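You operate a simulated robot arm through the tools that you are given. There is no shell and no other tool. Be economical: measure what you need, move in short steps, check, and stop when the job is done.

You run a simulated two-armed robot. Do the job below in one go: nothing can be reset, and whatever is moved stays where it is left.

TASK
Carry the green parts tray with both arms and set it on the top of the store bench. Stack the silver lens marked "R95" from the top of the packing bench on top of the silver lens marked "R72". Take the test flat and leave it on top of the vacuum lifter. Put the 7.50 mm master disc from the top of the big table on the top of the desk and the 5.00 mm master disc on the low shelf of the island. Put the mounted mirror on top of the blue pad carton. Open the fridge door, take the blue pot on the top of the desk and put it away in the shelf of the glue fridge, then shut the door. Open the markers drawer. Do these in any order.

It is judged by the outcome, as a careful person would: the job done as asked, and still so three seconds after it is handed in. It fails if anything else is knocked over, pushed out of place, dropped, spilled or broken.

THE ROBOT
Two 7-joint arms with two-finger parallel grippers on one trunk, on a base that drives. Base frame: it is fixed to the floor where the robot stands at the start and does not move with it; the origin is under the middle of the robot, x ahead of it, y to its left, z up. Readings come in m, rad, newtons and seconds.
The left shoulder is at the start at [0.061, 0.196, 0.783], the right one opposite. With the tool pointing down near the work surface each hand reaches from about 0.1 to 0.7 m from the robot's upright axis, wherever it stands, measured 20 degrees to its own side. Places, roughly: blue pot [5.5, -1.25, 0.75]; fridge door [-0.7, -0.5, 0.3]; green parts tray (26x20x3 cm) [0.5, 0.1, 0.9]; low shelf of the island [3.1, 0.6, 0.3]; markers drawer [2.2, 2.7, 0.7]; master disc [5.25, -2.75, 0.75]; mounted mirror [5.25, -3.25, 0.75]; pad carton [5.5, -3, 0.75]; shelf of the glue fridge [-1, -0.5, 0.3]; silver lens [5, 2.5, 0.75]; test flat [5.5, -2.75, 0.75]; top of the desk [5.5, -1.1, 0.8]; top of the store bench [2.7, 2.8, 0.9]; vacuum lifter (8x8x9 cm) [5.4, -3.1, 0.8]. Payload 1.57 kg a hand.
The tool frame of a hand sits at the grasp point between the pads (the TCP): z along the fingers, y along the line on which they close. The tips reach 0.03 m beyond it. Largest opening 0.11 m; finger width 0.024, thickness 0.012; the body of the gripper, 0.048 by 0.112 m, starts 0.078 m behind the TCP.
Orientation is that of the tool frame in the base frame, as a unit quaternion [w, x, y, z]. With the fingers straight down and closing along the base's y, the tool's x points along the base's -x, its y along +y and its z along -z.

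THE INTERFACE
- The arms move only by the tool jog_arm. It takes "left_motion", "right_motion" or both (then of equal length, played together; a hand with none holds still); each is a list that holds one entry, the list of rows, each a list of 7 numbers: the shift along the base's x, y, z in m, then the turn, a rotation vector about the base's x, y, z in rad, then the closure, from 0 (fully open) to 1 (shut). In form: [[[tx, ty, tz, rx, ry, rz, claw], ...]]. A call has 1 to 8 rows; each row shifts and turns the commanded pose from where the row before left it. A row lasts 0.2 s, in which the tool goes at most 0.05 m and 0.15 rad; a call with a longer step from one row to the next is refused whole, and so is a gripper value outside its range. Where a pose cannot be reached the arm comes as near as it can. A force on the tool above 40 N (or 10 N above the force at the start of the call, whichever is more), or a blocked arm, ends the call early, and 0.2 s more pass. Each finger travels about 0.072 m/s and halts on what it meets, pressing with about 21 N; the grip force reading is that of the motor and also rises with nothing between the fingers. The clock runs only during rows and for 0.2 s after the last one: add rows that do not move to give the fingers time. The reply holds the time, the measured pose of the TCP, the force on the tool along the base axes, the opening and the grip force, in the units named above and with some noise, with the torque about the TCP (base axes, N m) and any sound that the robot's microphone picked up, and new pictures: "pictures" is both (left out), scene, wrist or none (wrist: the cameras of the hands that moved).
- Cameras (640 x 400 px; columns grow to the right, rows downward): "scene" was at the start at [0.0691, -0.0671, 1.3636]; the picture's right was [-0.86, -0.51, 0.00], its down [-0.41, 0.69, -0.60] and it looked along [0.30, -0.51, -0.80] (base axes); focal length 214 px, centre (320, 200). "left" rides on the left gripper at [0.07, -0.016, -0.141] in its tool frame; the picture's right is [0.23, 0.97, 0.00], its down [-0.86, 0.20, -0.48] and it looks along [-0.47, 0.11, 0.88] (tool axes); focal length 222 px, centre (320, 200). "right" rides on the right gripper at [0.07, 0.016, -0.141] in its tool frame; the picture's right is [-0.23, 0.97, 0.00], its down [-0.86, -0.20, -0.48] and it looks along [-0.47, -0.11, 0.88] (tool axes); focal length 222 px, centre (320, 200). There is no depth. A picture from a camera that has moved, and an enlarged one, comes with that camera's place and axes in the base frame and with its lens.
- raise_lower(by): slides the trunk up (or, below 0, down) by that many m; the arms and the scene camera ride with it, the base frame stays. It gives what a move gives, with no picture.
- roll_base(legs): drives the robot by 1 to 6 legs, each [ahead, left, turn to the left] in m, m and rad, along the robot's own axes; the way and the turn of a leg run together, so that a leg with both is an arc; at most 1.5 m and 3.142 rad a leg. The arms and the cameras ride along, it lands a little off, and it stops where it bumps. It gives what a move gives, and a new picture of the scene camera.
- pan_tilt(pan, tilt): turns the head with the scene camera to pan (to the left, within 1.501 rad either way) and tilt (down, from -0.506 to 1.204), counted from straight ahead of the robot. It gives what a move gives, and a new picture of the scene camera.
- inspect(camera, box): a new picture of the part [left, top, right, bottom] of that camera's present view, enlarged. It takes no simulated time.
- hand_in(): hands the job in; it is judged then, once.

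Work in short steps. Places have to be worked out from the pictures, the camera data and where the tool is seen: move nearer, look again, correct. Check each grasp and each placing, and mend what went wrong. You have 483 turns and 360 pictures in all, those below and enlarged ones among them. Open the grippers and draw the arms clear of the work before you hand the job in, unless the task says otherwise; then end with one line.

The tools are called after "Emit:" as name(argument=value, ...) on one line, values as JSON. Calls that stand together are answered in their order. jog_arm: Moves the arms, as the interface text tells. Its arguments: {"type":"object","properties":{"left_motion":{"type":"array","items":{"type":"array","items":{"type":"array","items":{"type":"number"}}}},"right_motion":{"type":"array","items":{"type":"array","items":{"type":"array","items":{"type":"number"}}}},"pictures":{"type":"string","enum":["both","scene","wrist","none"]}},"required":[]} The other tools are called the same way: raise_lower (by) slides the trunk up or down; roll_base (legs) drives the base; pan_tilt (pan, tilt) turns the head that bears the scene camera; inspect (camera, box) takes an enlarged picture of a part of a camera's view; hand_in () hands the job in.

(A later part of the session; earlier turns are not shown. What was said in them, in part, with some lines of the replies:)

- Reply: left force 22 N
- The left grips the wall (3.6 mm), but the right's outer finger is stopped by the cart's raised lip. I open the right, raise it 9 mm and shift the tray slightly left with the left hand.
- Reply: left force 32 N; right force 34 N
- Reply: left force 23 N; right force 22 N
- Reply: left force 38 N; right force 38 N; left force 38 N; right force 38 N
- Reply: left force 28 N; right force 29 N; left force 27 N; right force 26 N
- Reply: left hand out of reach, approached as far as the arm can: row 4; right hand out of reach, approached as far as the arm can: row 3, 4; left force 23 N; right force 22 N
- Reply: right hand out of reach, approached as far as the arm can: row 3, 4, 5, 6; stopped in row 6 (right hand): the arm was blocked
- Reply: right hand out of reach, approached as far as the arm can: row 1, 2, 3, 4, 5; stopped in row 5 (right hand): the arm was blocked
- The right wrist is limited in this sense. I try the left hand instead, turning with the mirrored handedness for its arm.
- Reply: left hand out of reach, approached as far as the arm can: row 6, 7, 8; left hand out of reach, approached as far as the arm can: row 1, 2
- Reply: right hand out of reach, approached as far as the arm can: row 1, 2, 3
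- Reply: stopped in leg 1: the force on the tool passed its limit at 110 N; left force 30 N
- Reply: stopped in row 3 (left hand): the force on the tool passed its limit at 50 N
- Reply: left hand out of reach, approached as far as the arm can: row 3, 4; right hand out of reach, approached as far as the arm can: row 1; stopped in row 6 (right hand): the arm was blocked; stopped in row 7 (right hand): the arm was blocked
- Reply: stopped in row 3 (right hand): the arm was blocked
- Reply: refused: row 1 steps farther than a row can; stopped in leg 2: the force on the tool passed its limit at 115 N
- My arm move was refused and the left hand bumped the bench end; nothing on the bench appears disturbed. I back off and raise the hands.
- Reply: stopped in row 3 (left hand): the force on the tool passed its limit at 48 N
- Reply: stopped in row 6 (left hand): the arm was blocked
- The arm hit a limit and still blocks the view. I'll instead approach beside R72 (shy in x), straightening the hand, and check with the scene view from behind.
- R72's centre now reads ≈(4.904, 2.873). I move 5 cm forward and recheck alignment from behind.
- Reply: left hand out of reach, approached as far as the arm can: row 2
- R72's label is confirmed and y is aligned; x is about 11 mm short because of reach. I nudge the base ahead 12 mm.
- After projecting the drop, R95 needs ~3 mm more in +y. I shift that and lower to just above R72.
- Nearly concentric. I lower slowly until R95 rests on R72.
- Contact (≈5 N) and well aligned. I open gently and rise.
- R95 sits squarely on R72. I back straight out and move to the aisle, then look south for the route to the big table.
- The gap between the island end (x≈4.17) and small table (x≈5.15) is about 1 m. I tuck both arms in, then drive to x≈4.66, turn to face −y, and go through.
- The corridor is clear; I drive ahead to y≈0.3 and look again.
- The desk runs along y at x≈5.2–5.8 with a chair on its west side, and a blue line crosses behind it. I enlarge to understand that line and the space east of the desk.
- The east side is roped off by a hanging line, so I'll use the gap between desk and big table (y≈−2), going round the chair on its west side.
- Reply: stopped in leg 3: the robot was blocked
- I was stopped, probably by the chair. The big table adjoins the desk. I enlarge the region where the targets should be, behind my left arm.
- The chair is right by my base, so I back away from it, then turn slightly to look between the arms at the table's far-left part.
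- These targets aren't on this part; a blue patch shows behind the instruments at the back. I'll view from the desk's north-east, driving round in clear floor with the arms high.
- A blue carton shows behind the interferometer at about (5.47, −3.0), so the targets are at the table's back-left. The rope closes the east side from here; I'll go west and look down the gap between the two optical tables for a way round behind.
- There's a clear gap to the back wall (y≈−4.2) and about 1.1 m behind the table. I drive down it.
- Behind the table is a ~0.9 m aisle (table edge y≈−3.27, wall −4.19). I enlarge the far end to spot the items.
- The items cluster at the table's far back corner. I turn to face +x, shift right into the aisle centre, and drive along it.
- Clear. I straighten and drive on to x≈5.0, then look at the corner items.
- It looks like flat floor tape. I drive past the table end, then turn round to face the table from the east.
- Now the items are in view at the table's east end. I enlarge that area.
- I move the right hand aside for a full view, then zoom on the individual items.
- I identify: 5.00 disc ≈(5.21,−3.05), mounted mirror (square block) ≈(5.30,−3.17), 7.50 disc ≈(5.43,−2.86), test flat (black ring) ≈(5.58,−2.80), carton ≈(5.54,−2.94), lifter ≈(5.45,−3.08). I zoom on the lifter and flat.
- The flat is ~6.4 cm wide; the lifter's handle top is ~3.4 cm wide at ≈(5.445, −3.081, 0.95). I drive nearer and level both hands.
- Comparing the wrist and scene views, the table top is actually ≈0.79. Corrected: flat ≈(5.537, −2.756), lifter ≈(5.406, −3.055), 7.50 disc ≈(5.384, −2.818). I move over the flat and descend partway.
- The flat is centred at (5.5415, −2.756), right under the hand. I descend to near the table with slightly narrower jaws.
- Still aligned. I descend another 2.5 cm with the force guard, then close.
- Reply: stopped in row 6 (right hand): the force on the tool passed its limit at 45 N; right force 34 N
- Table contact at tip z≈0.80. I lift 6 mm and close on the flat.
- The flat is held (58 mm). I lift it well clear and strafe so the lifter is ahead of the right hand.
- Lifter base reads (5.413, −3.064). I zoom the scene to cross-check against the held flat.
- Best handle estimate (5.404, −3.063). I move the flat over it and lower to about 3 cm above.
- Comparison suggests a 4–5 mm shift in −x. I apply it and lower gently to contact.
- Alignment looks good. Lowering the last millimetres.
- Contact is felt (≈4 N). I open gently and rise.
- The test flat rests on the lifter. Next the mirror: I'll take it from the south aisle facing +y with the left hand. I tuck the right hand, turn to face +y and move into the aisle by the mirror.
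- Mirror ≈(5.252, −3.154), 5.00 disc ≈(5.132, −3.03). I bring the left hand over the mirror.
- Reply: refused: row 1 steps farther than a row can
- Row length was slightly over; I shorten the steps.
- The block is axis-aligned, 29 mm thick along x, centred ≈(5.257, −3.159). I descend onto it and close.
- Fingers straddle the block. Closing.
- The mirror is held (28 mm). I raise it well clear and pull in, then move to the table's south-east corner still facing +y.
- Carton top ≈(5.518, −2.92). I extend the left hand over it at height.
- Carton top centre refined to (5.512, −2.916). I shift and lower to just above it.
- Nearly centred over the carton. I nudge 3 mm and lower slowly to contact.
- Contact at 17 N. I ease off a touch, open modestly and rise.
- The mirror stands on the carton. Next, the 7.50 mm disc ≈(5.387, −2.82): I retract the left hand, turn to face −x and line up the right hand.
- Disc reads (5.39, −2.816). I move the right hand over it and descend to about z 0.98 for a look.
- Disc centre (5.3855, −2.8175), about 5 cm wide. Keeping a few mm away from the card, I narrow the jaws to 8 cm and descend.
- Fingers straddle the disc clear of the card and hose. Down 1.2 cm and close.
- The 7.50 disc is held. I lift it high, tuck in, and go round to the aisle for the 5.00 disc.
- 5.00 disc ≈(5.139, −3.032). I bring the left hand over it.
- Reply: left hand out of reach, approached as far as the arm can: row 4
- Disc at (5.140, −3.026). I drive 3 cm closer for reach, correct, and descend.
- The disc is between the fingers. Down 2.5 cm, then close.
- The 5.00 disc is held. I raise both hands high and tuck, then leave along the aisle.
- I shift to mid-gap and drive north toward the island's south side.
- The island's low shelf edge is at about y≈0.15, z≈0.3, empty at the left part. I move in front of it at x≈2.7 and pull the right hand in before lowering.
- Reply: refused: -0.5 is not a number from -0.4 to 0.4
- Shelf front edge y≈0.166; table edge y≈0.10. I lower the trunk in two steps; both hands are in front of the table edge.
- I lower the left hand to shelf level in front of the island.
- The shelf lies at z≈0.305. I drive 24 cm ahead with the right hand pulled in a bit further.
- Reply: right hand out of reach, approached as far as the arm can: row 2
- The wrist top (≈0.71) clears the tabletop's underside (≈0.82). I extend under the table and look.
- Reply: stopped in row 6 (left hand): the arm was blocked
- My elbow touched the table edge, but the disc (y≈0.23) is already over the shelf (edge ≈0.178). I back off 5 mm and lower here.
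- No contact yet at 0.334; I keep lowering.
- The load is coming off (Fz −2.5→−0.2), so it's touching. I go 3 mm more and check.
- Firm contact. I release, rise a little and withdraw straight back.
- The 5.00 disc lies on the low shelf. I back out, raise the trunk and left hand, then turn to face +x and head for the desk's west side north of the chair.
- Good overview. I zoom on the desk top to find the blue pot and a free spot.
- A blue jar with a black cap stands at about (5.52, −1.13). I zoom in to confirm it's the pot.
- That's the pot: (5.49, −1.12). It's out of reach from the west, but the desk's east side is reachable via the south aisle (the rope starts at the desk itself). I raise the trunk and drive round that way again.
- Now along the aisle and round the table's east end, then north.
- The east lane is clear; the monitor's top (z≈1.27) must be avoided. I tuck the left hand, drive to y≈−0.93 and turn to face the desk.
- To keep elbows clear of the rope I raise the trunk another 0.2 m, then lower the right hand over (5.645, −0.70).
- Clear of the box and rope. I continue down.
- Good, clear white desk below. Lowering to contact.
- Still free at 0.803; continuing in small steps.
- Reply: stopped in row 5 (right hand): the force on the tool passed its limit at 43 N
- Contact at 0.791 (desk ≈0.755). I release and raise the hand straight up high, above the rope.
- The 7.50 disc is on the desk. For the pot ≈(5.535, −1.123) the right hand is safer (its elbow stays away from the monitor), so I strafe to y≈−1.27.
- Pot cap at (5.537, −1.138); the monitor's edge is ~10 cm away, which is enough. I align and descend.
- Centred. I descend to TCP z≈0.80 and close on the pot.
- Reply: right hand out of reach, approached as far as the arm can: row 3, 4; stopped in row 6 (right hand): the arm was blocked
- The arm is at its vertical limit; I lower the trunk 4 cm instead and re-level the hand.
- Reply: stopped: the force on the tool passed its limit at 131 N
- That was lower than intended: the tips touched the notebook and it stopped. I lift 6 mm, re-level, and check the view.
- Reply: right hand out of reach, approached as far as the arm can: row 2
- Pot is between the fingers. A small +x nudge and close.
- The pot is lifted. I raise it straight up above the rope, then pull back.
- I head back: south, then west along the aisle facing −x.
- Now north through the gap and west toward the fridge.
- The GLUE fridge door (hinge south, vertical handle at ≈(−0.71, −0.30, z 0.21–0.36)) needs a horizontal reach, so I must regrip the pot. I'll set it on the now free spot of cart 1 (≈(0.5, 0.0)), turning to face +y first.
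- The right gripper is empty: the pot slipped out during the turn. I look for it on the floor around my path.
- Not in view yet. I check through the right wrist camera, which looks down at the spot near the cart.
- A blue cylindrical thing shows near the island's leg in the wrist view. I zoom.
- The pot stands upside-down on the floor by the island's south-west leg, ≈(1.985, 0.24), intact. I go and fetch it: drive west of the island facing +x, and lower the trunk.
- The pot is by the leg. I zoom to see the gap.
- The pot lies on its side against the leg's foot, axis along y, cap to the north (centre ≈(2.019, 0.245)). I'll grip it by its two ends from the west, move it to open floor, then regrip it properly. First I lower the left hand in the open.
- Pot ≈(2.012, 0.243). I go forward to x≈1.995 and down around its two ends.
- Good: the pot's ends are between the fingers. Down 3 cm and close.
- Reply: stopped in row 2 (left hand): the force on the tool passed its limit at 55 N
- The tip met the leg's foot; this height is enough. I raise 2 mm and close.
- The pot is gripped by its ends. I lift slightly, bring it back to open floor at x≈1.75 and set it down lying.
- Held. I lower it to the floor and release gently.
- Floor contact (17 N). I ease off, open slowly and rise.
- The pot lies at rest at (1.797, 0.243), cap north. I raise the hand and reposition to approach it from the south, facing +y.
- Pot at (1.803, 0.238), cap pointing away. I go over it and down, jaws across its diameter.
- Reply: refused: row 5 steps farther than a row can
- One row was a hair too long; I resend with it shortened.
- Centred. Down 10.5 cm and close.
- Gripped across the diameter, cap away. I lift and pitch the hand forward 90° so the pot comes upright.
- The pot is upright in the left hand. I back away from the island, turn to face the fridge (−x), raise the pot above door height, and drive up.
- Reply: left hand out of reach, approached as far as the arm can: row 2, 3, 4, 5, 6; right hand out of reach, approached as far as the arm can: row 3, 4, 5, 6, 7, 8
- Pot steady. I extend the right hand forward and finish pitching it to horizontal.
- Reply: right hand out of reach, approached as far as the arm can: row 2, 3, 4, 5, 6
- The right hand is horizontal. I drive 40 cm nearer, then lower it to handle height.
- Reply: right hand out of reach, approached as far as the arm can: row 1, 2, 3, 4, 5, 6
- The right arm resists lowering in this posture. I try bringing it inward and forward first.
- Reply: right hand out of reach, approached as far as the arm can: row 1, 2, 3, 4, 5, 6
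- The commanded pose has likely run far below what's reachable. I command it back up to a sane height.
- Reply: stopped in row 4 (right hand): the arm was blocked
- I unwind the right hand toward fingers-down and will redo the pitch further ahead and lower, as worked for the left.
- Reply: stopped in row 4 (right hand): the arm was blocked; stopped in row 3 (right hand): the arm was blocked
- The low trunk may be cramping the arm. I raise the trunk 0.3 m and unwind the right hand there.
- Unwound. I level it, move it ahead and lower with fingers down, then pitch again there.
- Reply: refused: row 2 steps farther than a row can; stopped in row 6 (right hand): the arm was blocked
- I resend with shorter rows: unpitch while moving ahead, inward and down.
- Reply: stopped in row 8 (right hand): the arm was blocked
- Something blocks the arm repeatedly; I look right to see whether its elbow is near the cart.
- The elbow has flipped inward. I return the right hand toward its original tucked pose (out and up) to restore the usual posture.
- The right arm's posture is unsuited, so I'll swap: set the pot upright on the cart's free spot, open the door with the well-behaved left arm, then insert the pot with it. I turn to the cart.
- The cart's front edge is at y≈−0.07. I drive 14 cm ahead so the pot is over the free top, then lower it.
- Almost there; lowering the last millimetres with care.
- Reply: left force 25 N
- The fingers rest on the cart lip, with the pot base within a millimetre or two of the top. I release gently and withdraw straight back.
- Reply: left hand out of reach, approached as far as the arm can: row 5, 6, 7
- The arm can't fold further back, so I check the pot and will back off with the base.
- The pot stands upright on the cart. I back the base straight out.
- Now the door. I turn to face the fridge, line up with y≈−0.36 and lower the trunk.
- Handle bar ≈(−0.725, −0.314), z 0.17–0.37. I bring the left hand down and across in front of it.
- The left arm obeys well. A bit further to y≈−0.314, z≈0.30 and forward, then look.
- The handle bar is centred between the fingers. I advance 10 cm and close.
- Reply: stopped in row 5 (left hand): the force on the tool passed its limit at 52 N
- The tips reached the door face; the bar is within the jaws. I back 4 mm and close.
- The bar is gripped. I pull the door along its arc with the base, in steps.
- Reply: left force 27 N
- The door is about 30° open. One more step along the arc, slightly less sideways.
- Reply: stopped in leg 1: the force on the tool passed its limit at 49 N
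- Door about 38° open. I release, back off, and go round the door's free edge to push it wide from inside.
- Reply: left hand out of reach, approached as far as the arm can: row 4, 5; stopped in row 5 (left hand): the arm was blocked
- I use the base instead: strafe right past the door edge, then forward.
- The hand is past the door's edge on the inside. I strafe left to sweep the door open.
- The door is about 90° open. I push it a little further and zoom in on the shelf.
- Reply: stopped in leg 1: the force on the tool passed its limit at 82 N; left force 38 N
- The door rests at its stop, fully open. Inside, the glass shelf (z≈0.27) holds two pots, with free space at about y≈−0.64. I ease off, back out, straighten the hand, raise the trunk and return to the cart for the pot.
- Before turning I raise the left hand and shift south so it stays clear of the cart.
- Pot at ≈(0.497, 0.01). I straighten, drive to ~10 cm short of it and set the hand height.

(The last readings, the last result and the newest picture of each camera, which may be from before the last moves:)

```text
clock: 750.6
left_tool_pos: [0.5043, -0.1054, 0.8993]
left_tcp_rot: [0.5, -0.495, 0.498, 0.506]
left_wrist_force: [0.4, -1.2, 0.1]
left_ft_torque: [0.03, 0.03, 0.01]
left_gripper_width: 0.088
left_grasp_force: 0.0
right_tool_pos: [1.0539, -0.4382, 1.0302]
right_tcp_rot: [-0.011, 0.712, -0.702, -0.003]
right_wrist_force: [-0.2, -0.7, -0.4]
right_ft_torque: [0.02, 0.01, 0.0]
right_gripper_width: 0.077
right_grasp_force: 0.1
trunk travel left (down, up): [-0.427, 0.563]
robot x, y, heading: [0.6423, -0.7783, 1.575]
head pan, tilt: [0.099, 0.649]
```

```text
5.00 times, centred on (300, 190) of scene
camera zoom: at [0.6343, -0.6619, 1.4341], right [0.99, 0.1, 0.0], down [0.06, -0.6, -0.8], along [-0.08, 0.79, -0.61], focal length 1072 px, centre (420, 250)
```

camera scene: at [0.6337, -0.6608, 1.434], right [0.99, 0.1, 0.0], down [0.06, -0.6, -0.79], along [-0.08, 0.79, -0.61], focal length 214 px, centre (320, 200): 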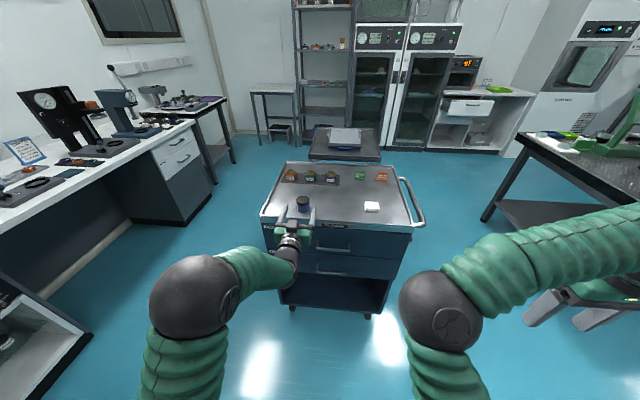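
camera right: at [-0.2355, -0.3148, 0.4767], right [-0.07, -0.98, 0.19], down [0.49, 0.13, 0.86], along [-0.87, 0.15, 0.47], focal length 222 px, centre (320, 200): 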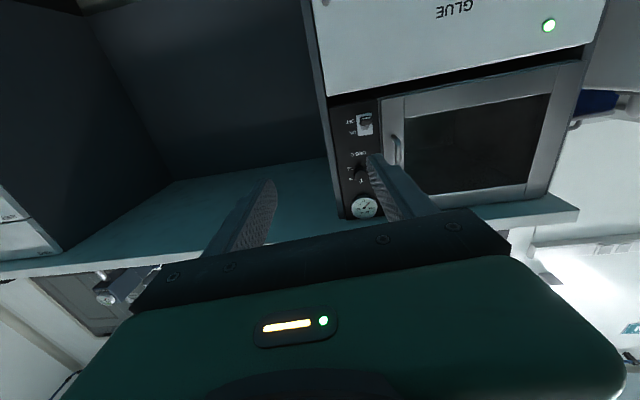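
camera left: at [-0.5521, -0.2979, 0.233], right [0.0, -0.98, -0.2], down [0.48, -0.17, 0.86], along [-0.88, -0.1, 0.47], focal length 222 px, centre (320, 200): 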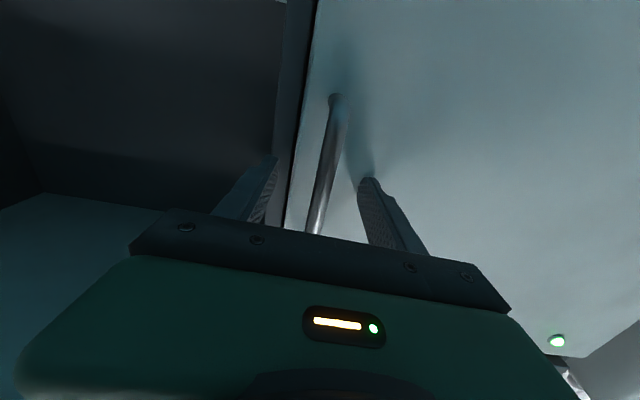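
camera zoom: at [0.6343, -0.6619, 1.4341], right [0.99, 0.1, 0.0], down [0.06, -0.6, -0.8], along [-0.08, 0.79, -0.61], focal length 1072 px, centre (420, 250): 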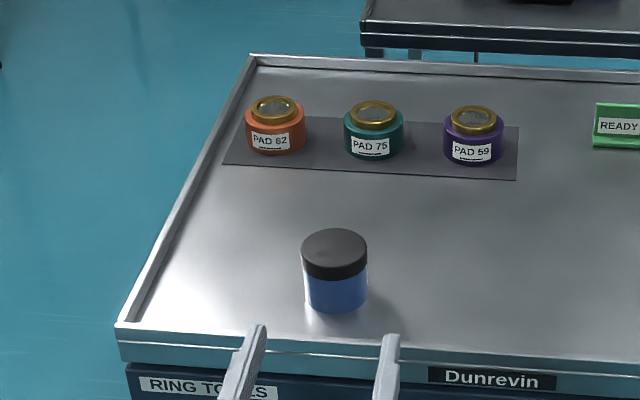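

Pot centre (0.495, 0.015). I nudge left, lower slightly to 0.891 (just above the lip) and drive in the last 11.5 cm.

Emit:
jog_arm(left_motion=[[[-0.009, 0, -0.008, 0, 0, 0, 0.2], [0, 0, 0, 0, 0, 0, 0.2]]], pictures="none")

Emit:
roll_base(legs=[[0.115, 0, 0]])

Emit:
inspect(camera="scene", box=[240, 160, 360, 240])

```text
clock: 751.2
left_tool_pos: [0.4951, -0.1066, 0.8918]
left_tcp_rot: [0.5, -0.495, 0.498, 0.506]
left_wrist_force: [0.3, 0.2, -0.3]
left_ft_torque: [-0.04, 0.01, 0.02]
left_gripper_width: 0.0882
left_grasp_force: 0.1
right_tool_pos: [1.0528, -0.4379, 1.0301]
right_tcp_rot: [-0.011, 0.712, -0.703, -0.003]
right_wrist_force: [0.0, 0.8, -0.1]
right_ft_torque: [-0.01, -0.03, -0.01]
right_gripper_width: 0.0771
right_grasp_force: 0.1
trunk travel left (down, up): [-0.427, 0.563]
robot x, y, heading: [0.6483, -0.7797, 1.571]
head pan, tilt: [0.099, 0.649]
```

```text
clock: 752.4
left_tool_pos: [0.4963, 0.0099, 0.8925]
left_tcp_rot: [0.5, -0.495, 0.498, 0.507]
left_wrist_force: [0.3, -0.1, 0.0]
left_ft_torque: [0.04, -0.03, 0.0]
left_gripper_width: 0.0878
left_grasp_force: 0.1
right_tool_pos: [1.0546, -0.3219, 1.0289]
right_tcp_rot: [-0.011, 0.711, -0.703, -0.003]
right_wrist_force: [0.2, 0.5, 0.5]
right_ft_torque: [-0.02, -0.01, 0.0]
right_gripper_width: 0.077
right_grasp_force: 0.1
trunk travel left (down, up): [-0.427, 0.563]
robot x, y, heading: [0.6438, -0.6655, 1.573]
head pan, tilt: [0.099, 0.649]
camera scene: at [0.6345, -0.5454, 1.434], right [0.99, 0.1, 0.0], down [0.06, -0.6, -0.79], along [-0.08, 0.79, -0.61], focal length 214 px, centre (320, 200)
```

scene: 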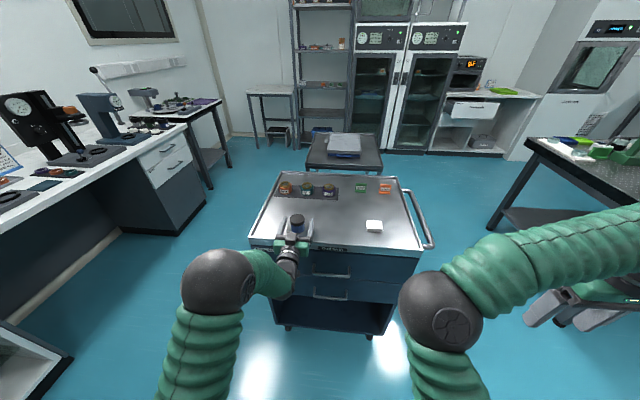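

```text
5.00 times, centred on (300, 200) of scene
camera zoom: at [0.6345, -0.5454, 1.434], right [0.99, 0.1, 0.0], down [0.06, -0.6, -0.79], along [-0.08, 0.79, -0.61], focal length 1072 px, centre (420, 200)
```

zoom: 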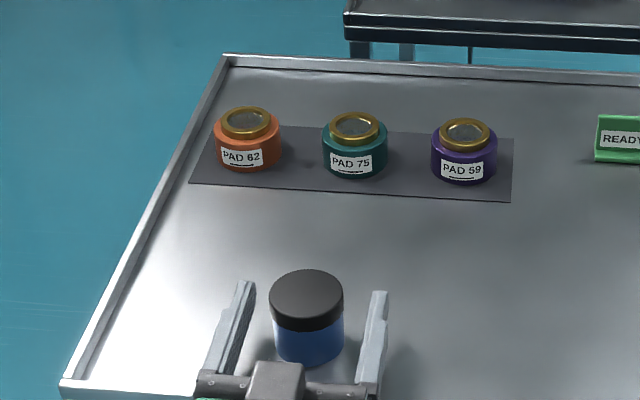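

The pot is centred between the fingers. Closing and lifting.

Emit:
jog_arm(left_motion=[[[0, 0, 0, 0, 0, 0, 0.4], [0, 0, 0, 0, 0, 0, 0.55], [0, 0, 0, 0, 0, 0, 0.75], [0, 0, 0, 0, 0, 0, 1], [0, 0, 0, 0, 0, 0, 1], [0, 0, 0.02, 0, 0, 0, 1], [0, 0, 0.03, 0, 0, 0, 1]]], pictures="none")

Emit:
inspect(camera="scene", box=[240, 160, 360, 240])

```text
clock: 754.0
left_tool_pos: [0.4968, 0.0095, 0.9426]
left_tcp_rot: [0.502, -0.493, 0.499, 0.505]
left_wrist_force: [0.7, 0.1, -0.6]
left_ft_torque: [0.03, 0.04, -0.01]
left_gripper_width: 0.052
left_grasp_force: 20.8
right_tool_pos: [1.0528, -0.3234, 1.0299]
right_tcp_rot: [-0.012, 0.712, -0.702, -0.003]
right_wrist_force: [1.1, -0.4, 0.4]
right_ft_torque: [-0.01, 0.0, -0.01]
right_gripper_width: 0.0769
right_grasp_force: 0.0
trunk travel left (down, up): [-0.427, 0.563]
robot x, y, heading: [0.6442, -0.6666, 1.571]
head pan, tilt: [0.099, 0.649]
```

```text
5.00 times, centred on (300, 200) of scene
camera zoom: at [0.6346, -0.5473, 1.4341], right [0.99, 0.1, 0.0], down [0.06, -0.6, -0.8], along [-0.08, 0.79, -0.61], focal length 1072 px, centre (420, 200)
```

zoom: 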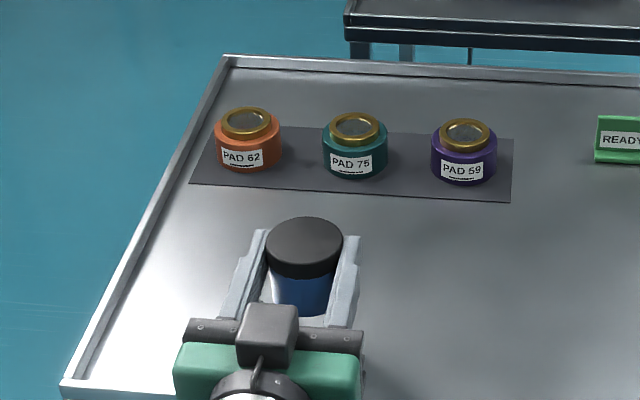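

Pot held upright. I back off, turn to the fridge, align on y≈−0.64 and lower.

Emit:
roll_base(legs=[[-0.4, 0, 0], [0, 0, 1.57], [0, -0.57, 0]])

Emit:
raise_lower(by=-0.4)

Emit:
jog_arm(left_motion=[[[-0.01, 0, -0.04, 0, 0, 0, 1], [-0.01, 0, -0.04, 0, 0, 0, 1], [-0.02, 0, -0.04, 0, 0, 0, 1], [-0.02, 0, -0.04, 0, 0, 0, 1], [-0.02, 0, -0.04, 0, 0, 0, 1]]])

```text
clock: 763.1
left_tool_pos: [-0.0272, -0.6339, 0.943]
left_tcp_rot: [0.0, -0.701, 0.005, 0.713]
left_wrist_force: [0.0, -0.8, -0.8]
left_ft_torque: [-0.01, -0.02, -0.01]
left_gripper_width: 0.052
left_grasp_force: 21.1
right_tool_pos: [0.3087, -0.0789, 1.032]
right_tcp_rot: [-0.007, 1.0, 0.004, -0.009]
right_wrist_force: [0.3, 0.4, -0.1]
right_ft_torque: [0.02, 0.02, 0.0]
right_gripper_width: 0.0773
right_grasp_force: 0.1
trunk travel left (down, up): [-0.427, 0.563]
robot x, y, heading: [0.6486, -0.4875, 3.139]
head pan, tilt: [0.099, 0.649]
camera scene: at [0.527, -0.501, 1.434], right [-0.1, 1.0, 0.0], down [0.6, 0.06, -0.79], along [-0.79, -0.07, -0.61], focal length 214 px, centre (320, 200)
```

scene: 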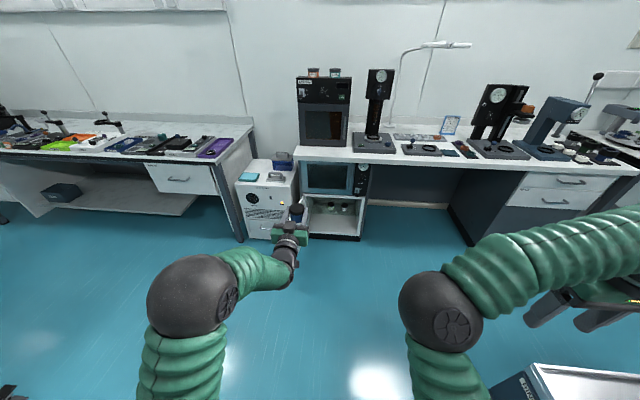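

```text
clock: 765.4
left_tool_pos: [-0.0245, -0.6324, 0.7023]
left_tcp_rot: [0.0, -0.701, 0.005, 0.713]
left_wrist_force: [0.1, -0.4, -0.8]
left_ft_torque: [-0.01, -0.02, -0.02]
left_gripper_width: 0.0517
left_grasp_force: 21.4
right_tool_pos: [0.3116, -0.0757, 0.7944]
right_tcp_rot: [-0.016, 1.0, 0.005, -0.014]
right_wrist_force: [-2.2, -4.3, 8.5]
right_ft_torque: [0.57, -0.38, -0.1]
right_gripper_width: 0.0769
right_grasp_force: 0.1
trunk travel left (down, up): [-0.185, 0.805]
robot x, y, heading: [0.6509, -0.4877, 3.138]
head pan, tilt: [0.099, 0.649]
stopped: the force on the tool passed its limit at 92 N (the readings are from after the stop); the commanded pose is now the measured one
```

```text
clock: 766.6
left_tool_pos: [-0.1045, -0.6328, 0.5036]
left_tcp_rot: [-0.001, -0.7, 0.005, 0.714]
left_wrist_force: [0.2, 0.7, -1.0]
left_ft_torque: [0.03, -0.04, 0.01]
left_gripper_width: 0.0519
left_grasp_force: 20.8
right_tool_pos: [0.3104, -0.0754, 0.795]
right_tcp_rot: [-0.017, 1.0, 0.005, -0.014]
right_wrist_force: [-0.3, -2.3, 7.4]
right_ft_torque: [0.31, -0.24, -0.09]
right_gripper_width: 0.077
right_grasp_force: 0.0
trunk travel left (down, up): [-0.185, 0.805]
robot x, y, heading: [0.6462, -0.4877, 3.138]
head pan, tilt: [0.099, 0.649]
camera scene: at [0.5281, -0.4982, 1.1927], right [-0.1, 1.0, 0.0], down [0.6, 0.06, -0.8], along [-0.79, -0.08, -0.61], focal length 214 px, centre (320, 200)
camera left: at [0.0356, -0.6176, 0.4304], right [-0.01, -0.98, -0.22], down [0.49, -0.2, 0.85], along [-0.87, -0.1, 0.48], focal length 222 px, centre (320, 200)
```

scene: 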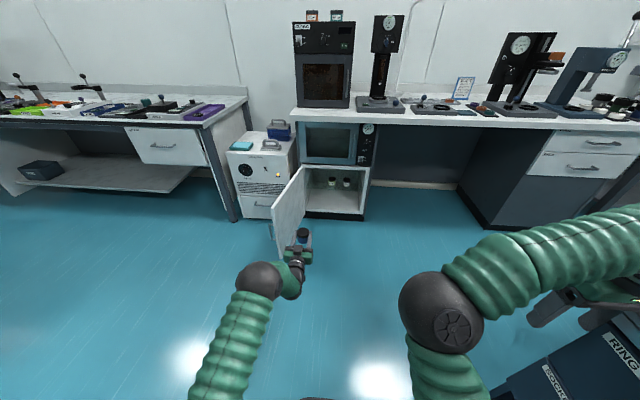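
left: 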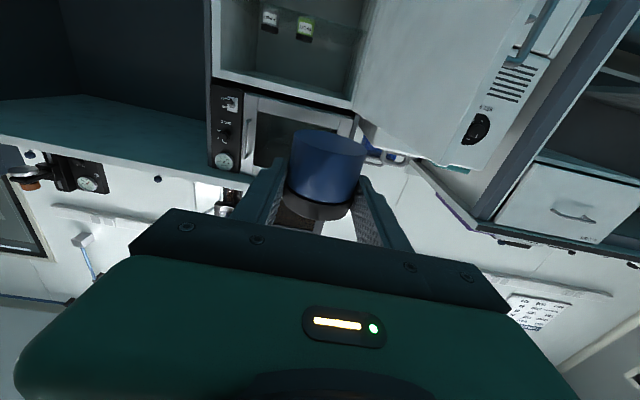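

While lowering, my right hand touched the cart's corner. I lift it off and move it away from the cart.

Emit:
jog_arm(right_motion=[[[0, 0, 0.02, 0, 0, 0, 0.3], [0, 0, 0.04, 0, 0, 0, 0.3], [-0.04, -0.02, 0, 0, 0, 0, 0.3], [-0.04, -0.02, 0, 0, 0, 0, 0.3], [-0.04, -0.02, 0, 0, 0, 0, 0.3], [-0.02, -0.02, 0, 0, 0, 0, 0.3]]], pictures="none")

Emit:
pan_tilt(pan=-1.3, tilt=0.7)

```text
clock: 768.0
left_tool_pos: [-0.1053, -0.6319, 0.5033]
left_tcp_rot: [-0.001, -0.701, 0.005, 0.713]
left_wrist_force: [0.1, 0.4, -0.6]
left_ft_torque: [-0.01, -0.03, -0.01]
left_gripper_width: 0.052
left_grasp_force: 21.2
right_tool_pos: [0.1706, -0.1535, 0.8551]
right_tcp_rot: [-0.015, 1.0, 0.004, -0.013]
right_wrist_force: [-1.3, -0.6, -0.5]
right_ft_torque: [0.01, 0.03, 0.0]
right_gripper_width: 0.0771
right_grasp_force: 0.0
trunk travel left (down, up): [-0.185, 0.805]
robot x, y, heading: [0.6488, -0.4893, 3.14]
head pan, tilt: [0.099, 0.649]
```

```text
clock: 769.5
left_tool_pos: [-0.1047, -0.6308, 0.5026]
left_tcp_rot: [-0.001, -0.702, 0.005, 0.713]
left_wrist_force: [0.3, 0.9, -1.3]
left_ft_torque: [0.02, -0.02, -0.01]
left_gripper_width: 0.0517
left_grasp_force: 21.3
right_tool_pos: [0.1715, -0.1527, 0.8551]
right_tcp_rot: [-0.015, 1.0, 0.004, -0.014]
right_wrist_force: [-0.1, -0.9, 0.6]
right_ft_torque: [0.0, -0.01, -0.03]
right_gripper_width: 0.077
right_grasp_force: 0.1
trunk travel left (down, up): [-0.185, 0.805]
robot x, y, heading: [0.6467, -0.4878, 3.135]
head pan, tilt: [-1.3, 0.7]
camera scene: at [0.5907, -0.4064, 1.1883], right [0.96, 0.26, 0.0], down [0.17, -0.62, -0.76], along [-0.2, 0.74, -0.65], focal length 214 px, centre (320, 200)
```

scene: 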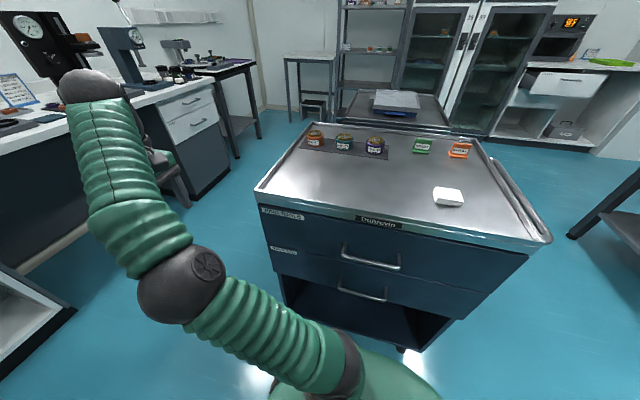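

The cart and its items are undisturbed. I lower the trunk the rest of the way and set entry height.

Emit:
raise_lower(by=-0.15)

Emit:
roll_base(legs=[[0.4, 0, 0]])

Emit:
pan_tilt(pan=0.1, tilt=0.6)

```text
clock: 771.3
left_tool_pos: [-0.1046, -0.6311, 0.3535]
left_tcp_rot: [-0.001, -0.701, 0.005, 0.713]
left_wrist_force: [-0.1, 0.3, -0.4]
left_ft_torque: [-0.01, -0.02, -0.02]
left_gripper_width: 0.0521
left_grasp_force: 21.4
right_tool_pos: [0.17, -0.1524, 0.7051]
right_tcp_rot: [-0.015, 1.0, 0.005, -0.013]
right_wrist_force: [0.5, 0.9, -0.5]
right_ft_torque: [0.0, 0.01, 0.01]
right_gripper_width: 0.0771
right_grasp_force: 0.0
trunk travel left (down, up): [-0.035, 0.955]
robot x, y, heading: [0.6458, -0.4893, 3.135]
head pan, tilt: [-1.3, 0.7]
```

```text
clock: 773.8
left_tool_pos: [-0.5042, -0.6265, 0.3523]
left_tcp_rot: [0.0, -0.702, 0.006, 0.712]
left_wrist_force: [-0.4, 0.2, 0.9]
left_ft_torque: [-0.05, -0.04, 0.0]
left_gripper_width: 0.0521
left_grasp_force: 20.9
right_tool_pos: [-0.2291, -0.1487, 0.7031]
right_tcp_rot: [-0.015, 1.0, 0.002, -0.013]
right_wrist_force: [0.6, 0.9, -0.3]
right_ft_torque: [0.02, 0.01, 0.04]
right_gripper_width: 0.0771
right_grasp_force: 0.1
trunk travel left (down, up): [-0.035, 0.955]
robot x, y, heading: [0.2488, -0.484, 3.137]
head pan, tilt: [-1.3, 0.7]
camera scene: at [0.1912, -0.4041, 1.0382], right [0.97, 0.26, 0.0], down [0.17, -0.62, -0.76], along [-0.2, 0.74, -0.65], focal length 214 px, centre (320, 200)
```

scene: 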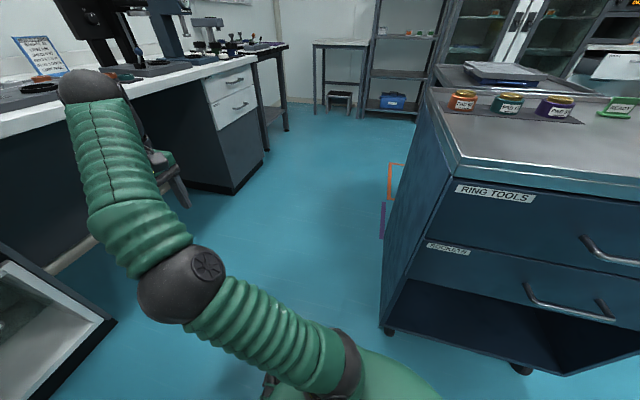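

```text
clock: 775.3
left_tool_pos: [-0.5049, -0.6269, 0.3537]
left_tcp_rot: [0.0, -0.701, 0.006, 0.714]
left_wrist_force: [0.8, -0.5, -0.6]
left_ft_torque: [-0.03, -0.01, 0.03]
left_gripper_width: 0.0518
left_grasp_force: 21.1
right_tool_pos: [-0.2279, -0.1489, 0.7048]
right_tcp_rot: [-0.015, 1.0, 0.002, -0.014]
right_wrist_force: [1.2, 0.8, 0.0]
right_ft_torque: [0.01, 0.0, -0.04]
right_gripper_width: 0.077
right_grasp_force: 0.1
trunk travel left (down, up): [-0.035, 0.955]
robot x, y, heading: [0.2449, -0.4839, 3.129]
head pan, tilt: [0.099, 0.6]
camera scene: at [0.1253, -0.4942, 1.0467], right [-0.09, 1.0, 0.0], down [0.57, 0.05, -0.82], along [-0.82, -0.08, -0.57], focal length 214 px, centre (320, 200)
```

scene: 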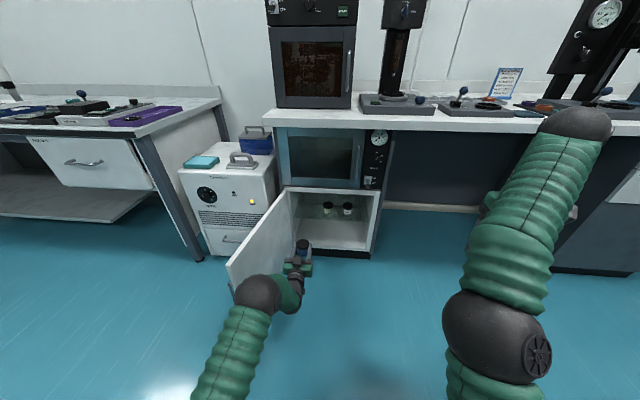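

I zoom on the opening to judge alignment of the pot with the shelf's free spot.

Emit:
inspect(camera="scene", box=[220, 170, 400, 290])

```text
3.33 times, centred on (310, 230) of scene
camera zoom: at [0.1253, -0.4942, 1.0467], right [-0.09, 1.0, 0.0], down [0.57, 0.05, -0.82], along [-0.82, -0.08, -0.57], focal length 715 px, centre (353, 100)
```

zoom: 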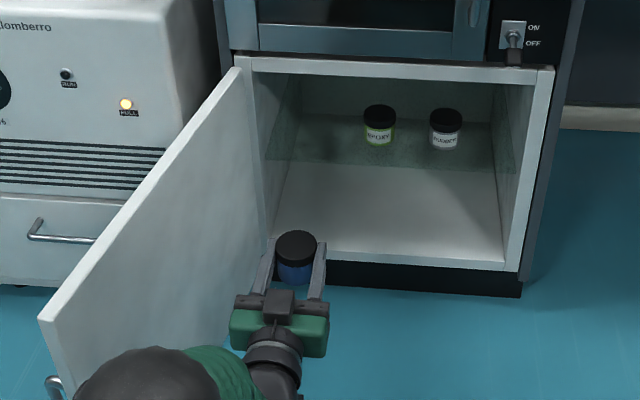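

Clear path: free spot centre y≈−0.642. I shift and lower to entry height, then drive in slowly.

Emit:
jog_arm(left_motion=[[[0, -0.007, -0.012, 0, 0, 0, 1], [0, -0.007, -0.01, 0, 0, 0, 1], [0, 0, 0, 0, 0, 0, 1]]], pictures="none")

Emit:
roll_base(legs=[[0.24, 0, 0]])

Emit:
inspect(camera="scene", box=[240, 180, 420, 300])

```text
clock: 776.1
left_tool_pos: [-0.5046, -0.6405, 0.3313]
left_tcp_rot: [0.0, -0.701, 0.006, 0.713]
left_wrist_force: [0.6, 0.2, -1.2]
left_ft_torque: [0.0, 0.02, -0.01]
left_gripper_width: 0.0519
left_grasp_force: 21.6
right_tool_pos: [-0.2276, -0.15, 0.7049]
right_tcp_rot: [-0.015, 1.0, 0.002, -0.014]
right_wrist_force: [0.1, -0.6, 0.3]
right_ft_torque: [0.01, 0.02, -0.01]
right_gripper_width: 0.077
right_grasp_force: 0.1
trunk travel left (down, up): [-0.035, 0.955]
robot x, y, heading: [0.2446, -0.4856, 3.138]
head pan, tilt: [0.099, 0.6]
```

```text
clock: 777.9
left_tool_pos: [-0.7449, -0.6378, 0.3324]
left_tcp_rot: [0.001, -0.701, 0.006, 0.713]
left_wrist_force: [0.1, 0.4, -0.4]
left_ft_torque: [-0.01, -0.02, 0.01]
left_gripper_width: 0.0524
left_grasp_force: 20.7
right_tool_pos: [-0.4665, -0.1453, 0.7055]
right_tcp_rot: [-0.015, 1.0, 0.001, -0.013]
right_wrist_force: [-0.7, -0.7, 0.6]
right_ft_torque: [-0.04, -0.04, -0.01]
right_gripper_width: 0.077
right_grasp_force: 0.1
trunk travel left (down, up): [-0.035, 0.955]
robot x, y, heading: [0.0083, -0.4856, 3.13]
head pan, tilt: [0.099, 0.6]
camera scene: at [-0.1151, -0.4918, 1.0467], right [-0.09, 1.0, 0.0], down [0.56, 0.05, -0.82], along [-0.82, -0.07, -0.57], focal length 214 px, centre (320, 200)
```

scene: 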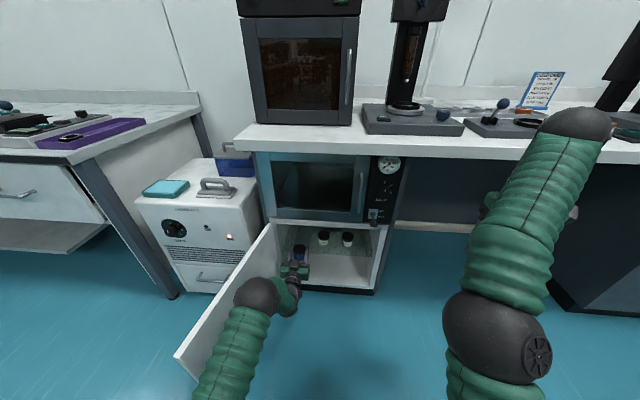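

```text
3.33 times, centred on (330, 240) of scene
camera zoom: at [-0.1151, -0.4918, 1.0467], right [-0.09, 1.0, 0.0], down [0.56, 0.05, -0.82], along [-0.82, -0.07, -0.57], focal length 715 px, centre (287, 67)
```

zoom: 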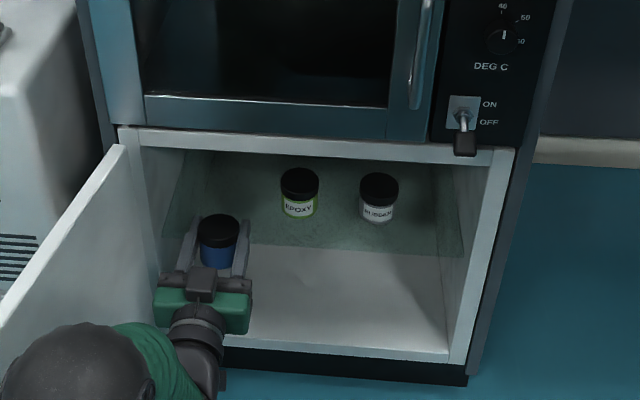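

Triangulated shelf height ≈0.295 with front edge x≈−0.776. I raise 8 mm, extend 8.5 cm in, then lower.

Emit:
jog_arm(left_motion=[[[0, -0.002, 0.008, 0, 0, 0, 1], [-0.025, 0, 0, 0, 0, 0, 1], [-0.03, 0, 0, 0, 0, 0, 1], [-0.03, 0, 0, 0, 0, 0, 1], [0, 0, -0.006, 0, 0, 0, 1], [0, 0, -0.005, 0, 0, 0, 1], [0, 0, 0, 0, 0, 0, 1]]], pictures="none")

Emit:
inspect(camera="scene", box=[240, 180, 420, 300])

```text
clock: 779.5
left_tool_pos: [-0.8302, -0.6378, 0.336]
left_tcp_rot: [0.001, -0.698, 0.008, 0.717]
left_wrist_force: [1.4, -0.9, 16.0]
left_ft_torque: [0.04, 0.4, -0.01]
left_gripper_width: 0.0527
left_grasp_force: 21.3
right_tool_pos: [-0.4646, -0.1455, 0.7083]
right_tcp_rot: [-0.014, 1.0, 0.001, -0.016]
right_wrist_force: [-0.3, -0.4, -0.8]
right_ft_torque: [-0.01, -0.01, 0.04]
right_gripper_width: 0.0769
right_grasp_force: 0.0
trunk travel left (down, up): [-0.035, 0.955]
robot x, y, heading: [0.0078, -0.4805, 3.131]
head pan, tilt: [0.099, 0.6]
```

```text
3.33 times, centred on (330, 240) of scene
camera zoom: at [-0.112, -0.4912, 1.0473], right [-0.09, 1.0, 0.0], down [0.56, 0.05, -0.83], along [-0.82, -0.07, -0.56], focal length 715 px, centre (287, 67)
```

zoom: 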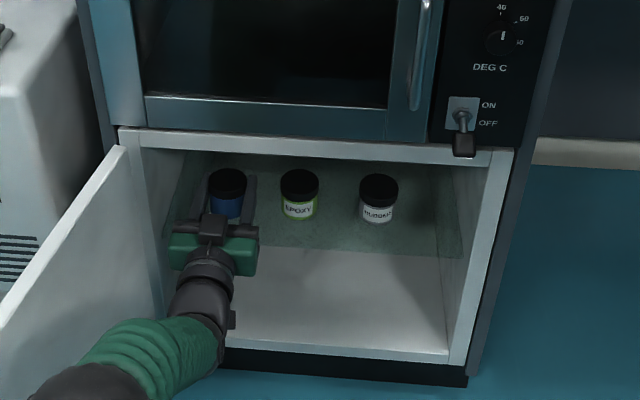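

Pot rests on the shelf (16 N), in line with the other pots. I ease, open a little and withdraw straight out.

Emit:
jog_arm(left_motion=[[[0, 0, 0.002, 0, 0, 0, 0.9], [0, 0, 0, 0, 0, 0, 0.5], [0, 0, 0, 0, 0, 0, 0.42], [0, 0, 0, 0, 0, 0, 0.42], [0.02, 0, 0, 0, 0, 0, 0.42], [0.03, 0, 0, 0, 0, 0, 0.42], [0.03, 0, 0, 0, 0, 0, 0.42]]], pictures="none")

Emit:
inspect(camera="scene", box=[240, 180, 420, 300])

```text
clock: 781.1
left_tool_pos: [-0.7495, -0.639, 0.3339]
left_tcp_rot: [0.001, -0.7, 0.007, 0.715]
left_wrist_force: [0.9, 0.1, -0.7]
left_ft_torque: [-0.03, 0.03, 0.02]
left_gripper_width: 0.0638
left_grasp_force: 0.1
right_tool_pos: [-0.4664, -0.1459, 0.7071]
right_tcp_rot: [-0.015, 1.0, 0.0, -0.014]
right_wrist_force: [0.5, 0.8, -0.4]
right_ft_torque: [-0.03, 0.05, 0.04]
right_gripper_width: 0.077
right_grasp_force: 0.1
trunk travel left (down, up): [-0.035, 0.955]
robot x, y, heading: [0.0086, -0.4846, 3.134]
head pan, tilt: [0.099, 0.6]
```

```text
3.33 times, centred on (330, 240) of scene
camera zoom: at [-0.1151, -0.4918, 1.0468], right [-0.09, 1.0, 0.0], down [0.56, 0.05, -0.82], along [-0.82, -0.07, -0.57], focal length 715 px, centre (287, 67)
```

zoom: 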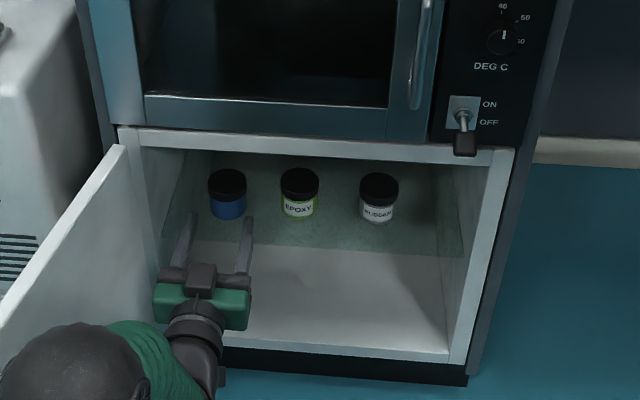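

The pot stands on the glue-fridge shelf. Now to shut the door: I back out, go round to the door's outer side.

Emit:
roll_base(legs=[[-0.56, 0, 0], [0, 0.45, 0]])

Emit:
inspect(camera="scene", box=[260, 130, 440, 250])

```text
clock: 786.6
left_tool_pos: [-0.1915, -1.0907, 0.3345]
left_tcp_rot: [0.002, -0.7, 0.009, 0.715]
left_wrist_force: [0.3, 0.7, 0.1]
left_ft_torque: [0.03, -0.01, -0.02]
left_gripper_width: 0.0641
left_grasp_force: 0.0
right_tool_pos: [0.0929, -0.601, 0.7072]
right_tcp_rot: [-0.014, 1.0, 0.0, -0.014]
right_wrist_force: [-0.7, 0.5, -0.1]
right_ft_torque: [0.0, 0.02, -0.01]
right_gripper_width: 0.0767
right_grasp_force: 0.1
trunk travel left (down, up): [-0.035, 0.955]
robot x, y, heading: [0.5651, -0.9379, 3.129]
head pan, tilt: [0.099, 0.6]
camera scene: at [0.4425, -0.9474, 1.0468], right [-0.09, 1.0, 0.0], down [0.57, 0.05, -0.82], along [-0.82, -0.07, -0.57], focal length 214 px, centre (320, 200)
```

scene: 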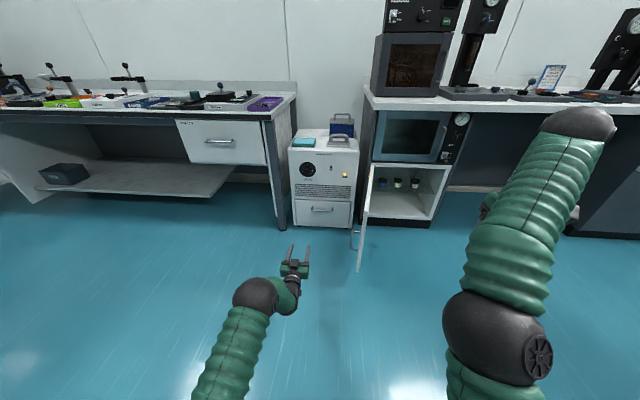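

```text
3.33 times, centred on (350, 190) of scene
camera zoom: at [0.4425, -0.9474, 1.0468], right [-0.09, 1.0, 0.0], down [0.57, 0.05, -0.82], along [-0.82, -0.07, -0.57], focal length 715 px, centre (220, 233)
```

zoom: 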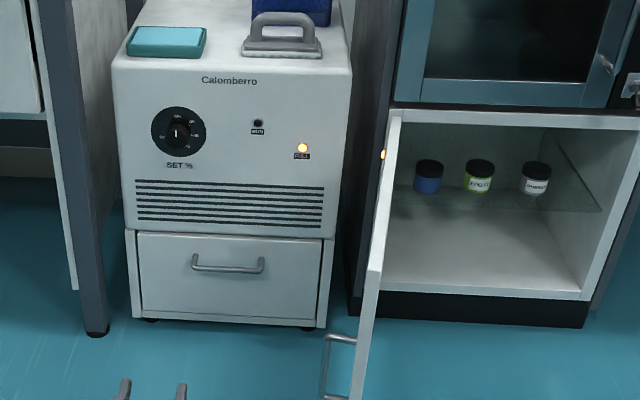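

I move forward beside the door's outer face and sweep north to swing it.

Emit:
roll_base(legs=[[0.2, 0, 0], [0, -0.3, 0], [0, -0.2, 0]])

```text
clock: 791.1
left_tool_pos: [-0.3852, -0.5861, 0.3347]
left_tcp_rot: [0.002, -0.699, 0.008, 0.715]
left_wrist_force: [0.0, 0.7, 0.2]
left_ft_torque: [-0.01, 0.01, 0.02]
left_gripper_width: 0.0639
left_grasp_force: 0.1
right_tool_pos: [-0.0996, -0.0925, 0.7071]
right_tcp_rot: [-0.016, 1.0, 0.001, -0.015]
right_wrist_force: [-0.5, 0.6, -0.5]
right_ft_torque: [-0.02, -0.01, -0.02]
right_gripper_width: 0.077
right_grasp_force: 0.0
trunk travel left (down, up): [-0.035, 0.955]
robot x, y, heading: [0.3708, -0.4305, 3.133]
head pan, tilt: [0.099, 0.6]
camera scene: at [0.2495, -0.4405, 1.0468], right [-0.09, 1.0, 0.0], down [0.57, 0.05, -0.82], along [-0.82, -0.07, -0.57], focal length 214 px, centre (320, 200)
```

scene: 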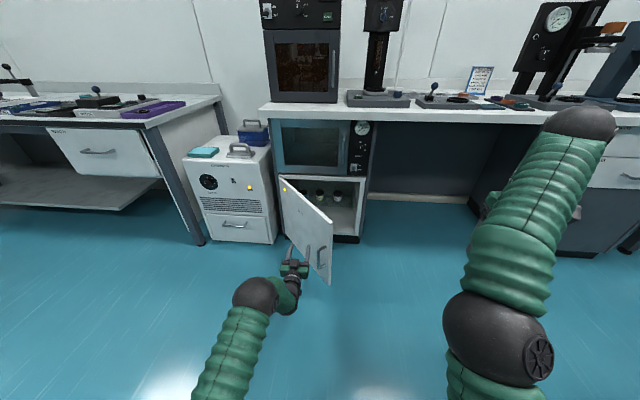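

The door is half shut, hand on its outer face. I drive forward to push it closed.

Emit:
roll_base(legs=[[0.2, -0.03, 0], [0.1, -0.02, 0]])

```text
clock: 793.4
left_tool_pos: [-0.6829, -0.532, 0.3371]
left_tcp_rot: [0.002, -0.699, 0.008, 0.715]
left_wrist_force: [0.9, 0.4, 0.2]
left_ft_torque: [0.02, 0.0, 0.04]
left_gripper_width: 0.0641
left_grasp_force: 0.1
right_tool_pos: [-0.3967, -0.0384, 0.7079]
right_tcp_rot: [-0.015, 1.0, 0.0, -0.017]
right_wrist_force: [0.4, 0.2, 0.1]
right_ft_torque: [-0.04, 0.02, -0.01]
right_gripper_width: 0.077
right_grasp_force: 0.2
trunk travel left (down, up): [-0.035, 0.955]
robot x, y, heading: [0.0736, -0.3766, 3.126]
head pan, tilt: [0.099, 0.6]
camera scene: at [-0.0492, -0.3863, 1.0467], right [-0.09, 1.0, 0.0], down [0.57, 0.05, -0.82], along [-0.82, -0.07, -0.57], focal length 214 px, centre (320, 200)
```

scene: 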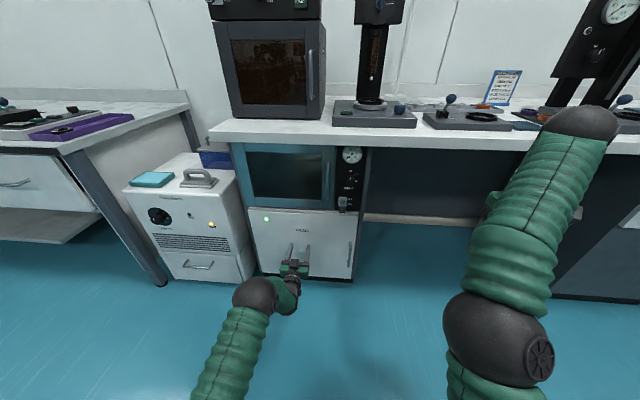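

The door looks shut; the tips are still ~1 cm short of the closed face, so I press gently a bit more.

Emit:
jog_arm(left_motion=[[[-0.006, 0, 0, 0, 0, 0, 0.42], [-0.006, 0, 0, 0, 0, 0, 0.42], [-0.005, 0, 0, 0, 0, 0, 0.42], [0, 0, 0, 0, 0, 0, 0.42]]], pictures="none")

Emit:
inspect(camera="scene", box=[220, 190, 390, 300])

```text
clock: 794.1
left_tool_pos: [-0.6924, -0.5316, 0.3379]
left_tcp_rot: [0.001, -0.698, 0.007, 0.716]
left_wrist_force: [6.4, -0.1, 3.0]
left_ft_torque: [-0.12, 0.03, 0.26]
left_gripper_width: 0.0637
left_grasp_force: 0.1
right_tool_pos: [-0.3942, -0.0407, 0.7091]
right_tcp_rot: [-0.013, 1.0, 0.001, -0.018]
right_wrist_force: [0.2, 1.1, 0.7]
right_ft_torque: [0.02, 0.03, 0.0]
right_gripper_width: 0.0771
right_grasp_force: 0.0
trunk travel left (down, up): [-0.035, 0.955]
robot x, y, heading: [0.0756, -0.3742, 3.123]
head pan, tilt: [0.099, 0.6]
stopped in row 3 (left hand): the force on the tool passed its limit at 50 N (the readings are from after the stop); the commanded pose is now the measured one
```

```text
3.64 times, centred on (305, 245) of scene
camera zoom: at [-0.0476, -0.3862, 1.0469], right [-0.09, 1.0, 0.0], down [0.56, 0.05, -0.82], along [-0.82, -0.07, -0.57], focal length 780 px, centre (374, 36)
```

zoom: 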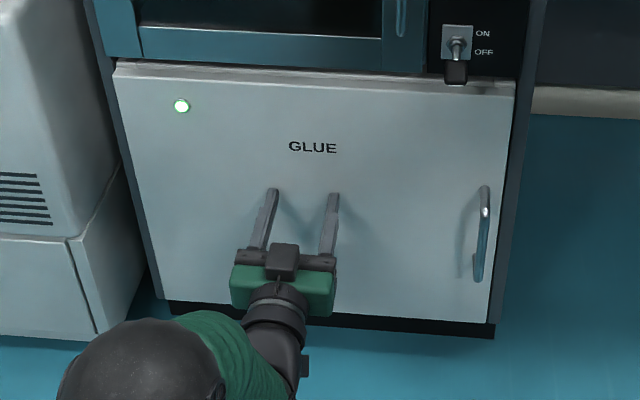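

The door is shut (LED green, face at its closed position). I back away, open the grippers and confirm it stays shut.

Emit:
roll_base(legs=[[-0.4, 0.1, 0]])

Emit:
jog_arm(left_motion=[[[0, 0, 0.03, 0, 0, 0, 0.1], [0, 0, 0.03, 0, 0, 0, 0], [0, 0, 0.03, 0, 0, 0, 0], [0, 0, 0, 0, 0, 0, 0], [0, 0, 0, 0, 0, 0, 0]]], right_motion=[[[0, 0, 0, 0, 0, 0, 0.1], [0, 0, 0, 0, 0, 0, 0], [0, 0, 0, 0, 0, 0, 0], [0, 0, 0, 0, 0, 0, 0], [0, 0, 0, 0, 0, 0, 0]]], pictures="none")

Emit:
pan_tilt(pan=-1.4, tilt=0.3)

```text
clock: 796.7
left_tool_pos: [-0.2943, -0.6385, 0.3363]
left_tcp_rot: [0.001, -0.699, 0.007, 0.715]
left_wrist_force: [1.3, 0.5, -0.6]
left_ft_torque: [0.01, -0.01, 0.0]
left_gripper_width: 0.0636
left_grasp_force: 0.1
right_tool_pos: [0.0043, -0.1454, 0.7103]
right_tcp_rot: [-0.014, 1.0, 0.0, -0.018]
right_wrist_force: [0.3, 0.8, -0.8]
right_ft_torque: [-0.05, 0.01, -0.02]
right_gripper_width: 0.0768
right_grasp_force: 0.1
trunk travel left (down, up): [-0.035, 0.955]
robot x, y, heading: [0.4668, -0.4859, 3.135]
head pan, tilt: [0.099, 0.6]
camera scene: at [0.3498, -0.4917, 1.0468], right [-0.09, 1.0, 0.0], down [0.56, 0.05, -0.82], along [-0.82, -0.07, -0.57], focal length 214 px, centre (320, 200)
```

scene: 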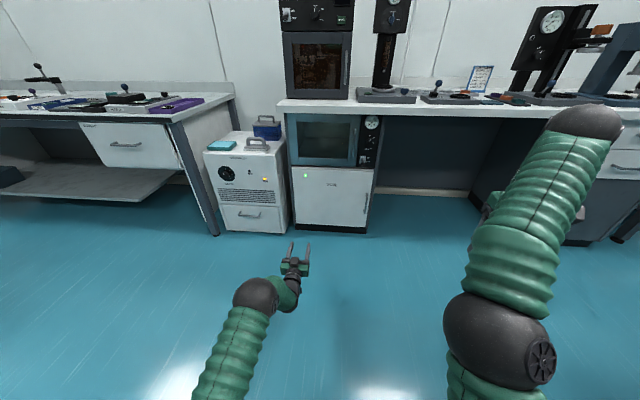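

```text
clock: 797.9
left_tool_pos: [-0.2932, -0.6364, 0.4285]
left_tcp_rot: [0.001, -0.699, 0.006, 0.715]
left_wrist_force: [-0.8, -0.5, 0.2]
left_ft_torque: [0.02, -0.01, 0.01]
left_gripper_width: 0.11
left_grasp_force: 0.0
right_tool_pos: [0.0049, -0.1448, 0.7103]
right_tcp_rot: [-0.015, 1.0, 0.0, -0.019]
right_wrist_force: [0.4, -0.7, 0.3]
right_ft_torque: [0.0, 0.02, -0.02]
right_gripper_width: 0.1103
right_grasp_force: 0.1
trunk travel left (down, up): [-0.035, 0.955]
robot x, y, heading: [0.4711, -0.4842, 3.13]
head pan, tilt: [0.099, 0.6]
```

```text
clock: 799.5
left_tool_pos: [-0.2937, -0.637, 0.4281]
left_tcp_rot: [0.001, -0.699, 0.007, 0.716]
left_wrist_force: [-0.1, -0.3, 0.4]
left_ft_torque: [0.0, -0.01, 0.05]
left_gripper_width: 0.1099
left_grasp_force: 0.0
right_tool_pos: [0.0045, -0.1452, 0.7115]
right_tcp_rot: [-0.014, 1.0, 0.001, -0.019]
right_wrist_force: [0.7, -0.1, -0.2]
right_ft_torque: [0.01, 0.0, -0.05]
right_gripper_width: 0.1099
right_grasp_force: 0.1
trunk travel left (down, up): [-0.035, 0.955]
robot x, y, heading: [0.4732, -0.4839, 3.13]
head pan, tilt: [-1.4, 0.3]
camera scene: at [0.4229, -0.3918, 1.0744], right [0.99, 0.16, 0.0], down [0.05, -0.29, -0.95], along [-0.15, 0.94, -0.3], focal length 214 px, centre (320, 200)
```

scene: 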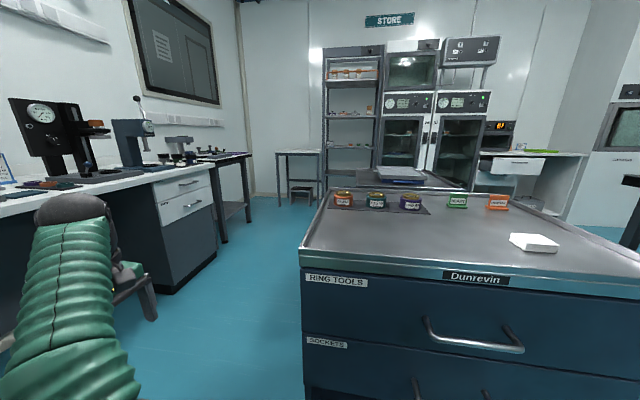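

The fridge door stays shut and the markers drawer still shows open. The tray is on the store bench and both arms are clear with the grippers open, so I hand in.

Emit:
hand_in()

```text
The job is handed in.
```

All the steps are done and handed in, but I dropped the blue pot once on the way: it landed on the floor by the island, looked intact, and now stands upright on the glue-fridge shelf with the door shut.
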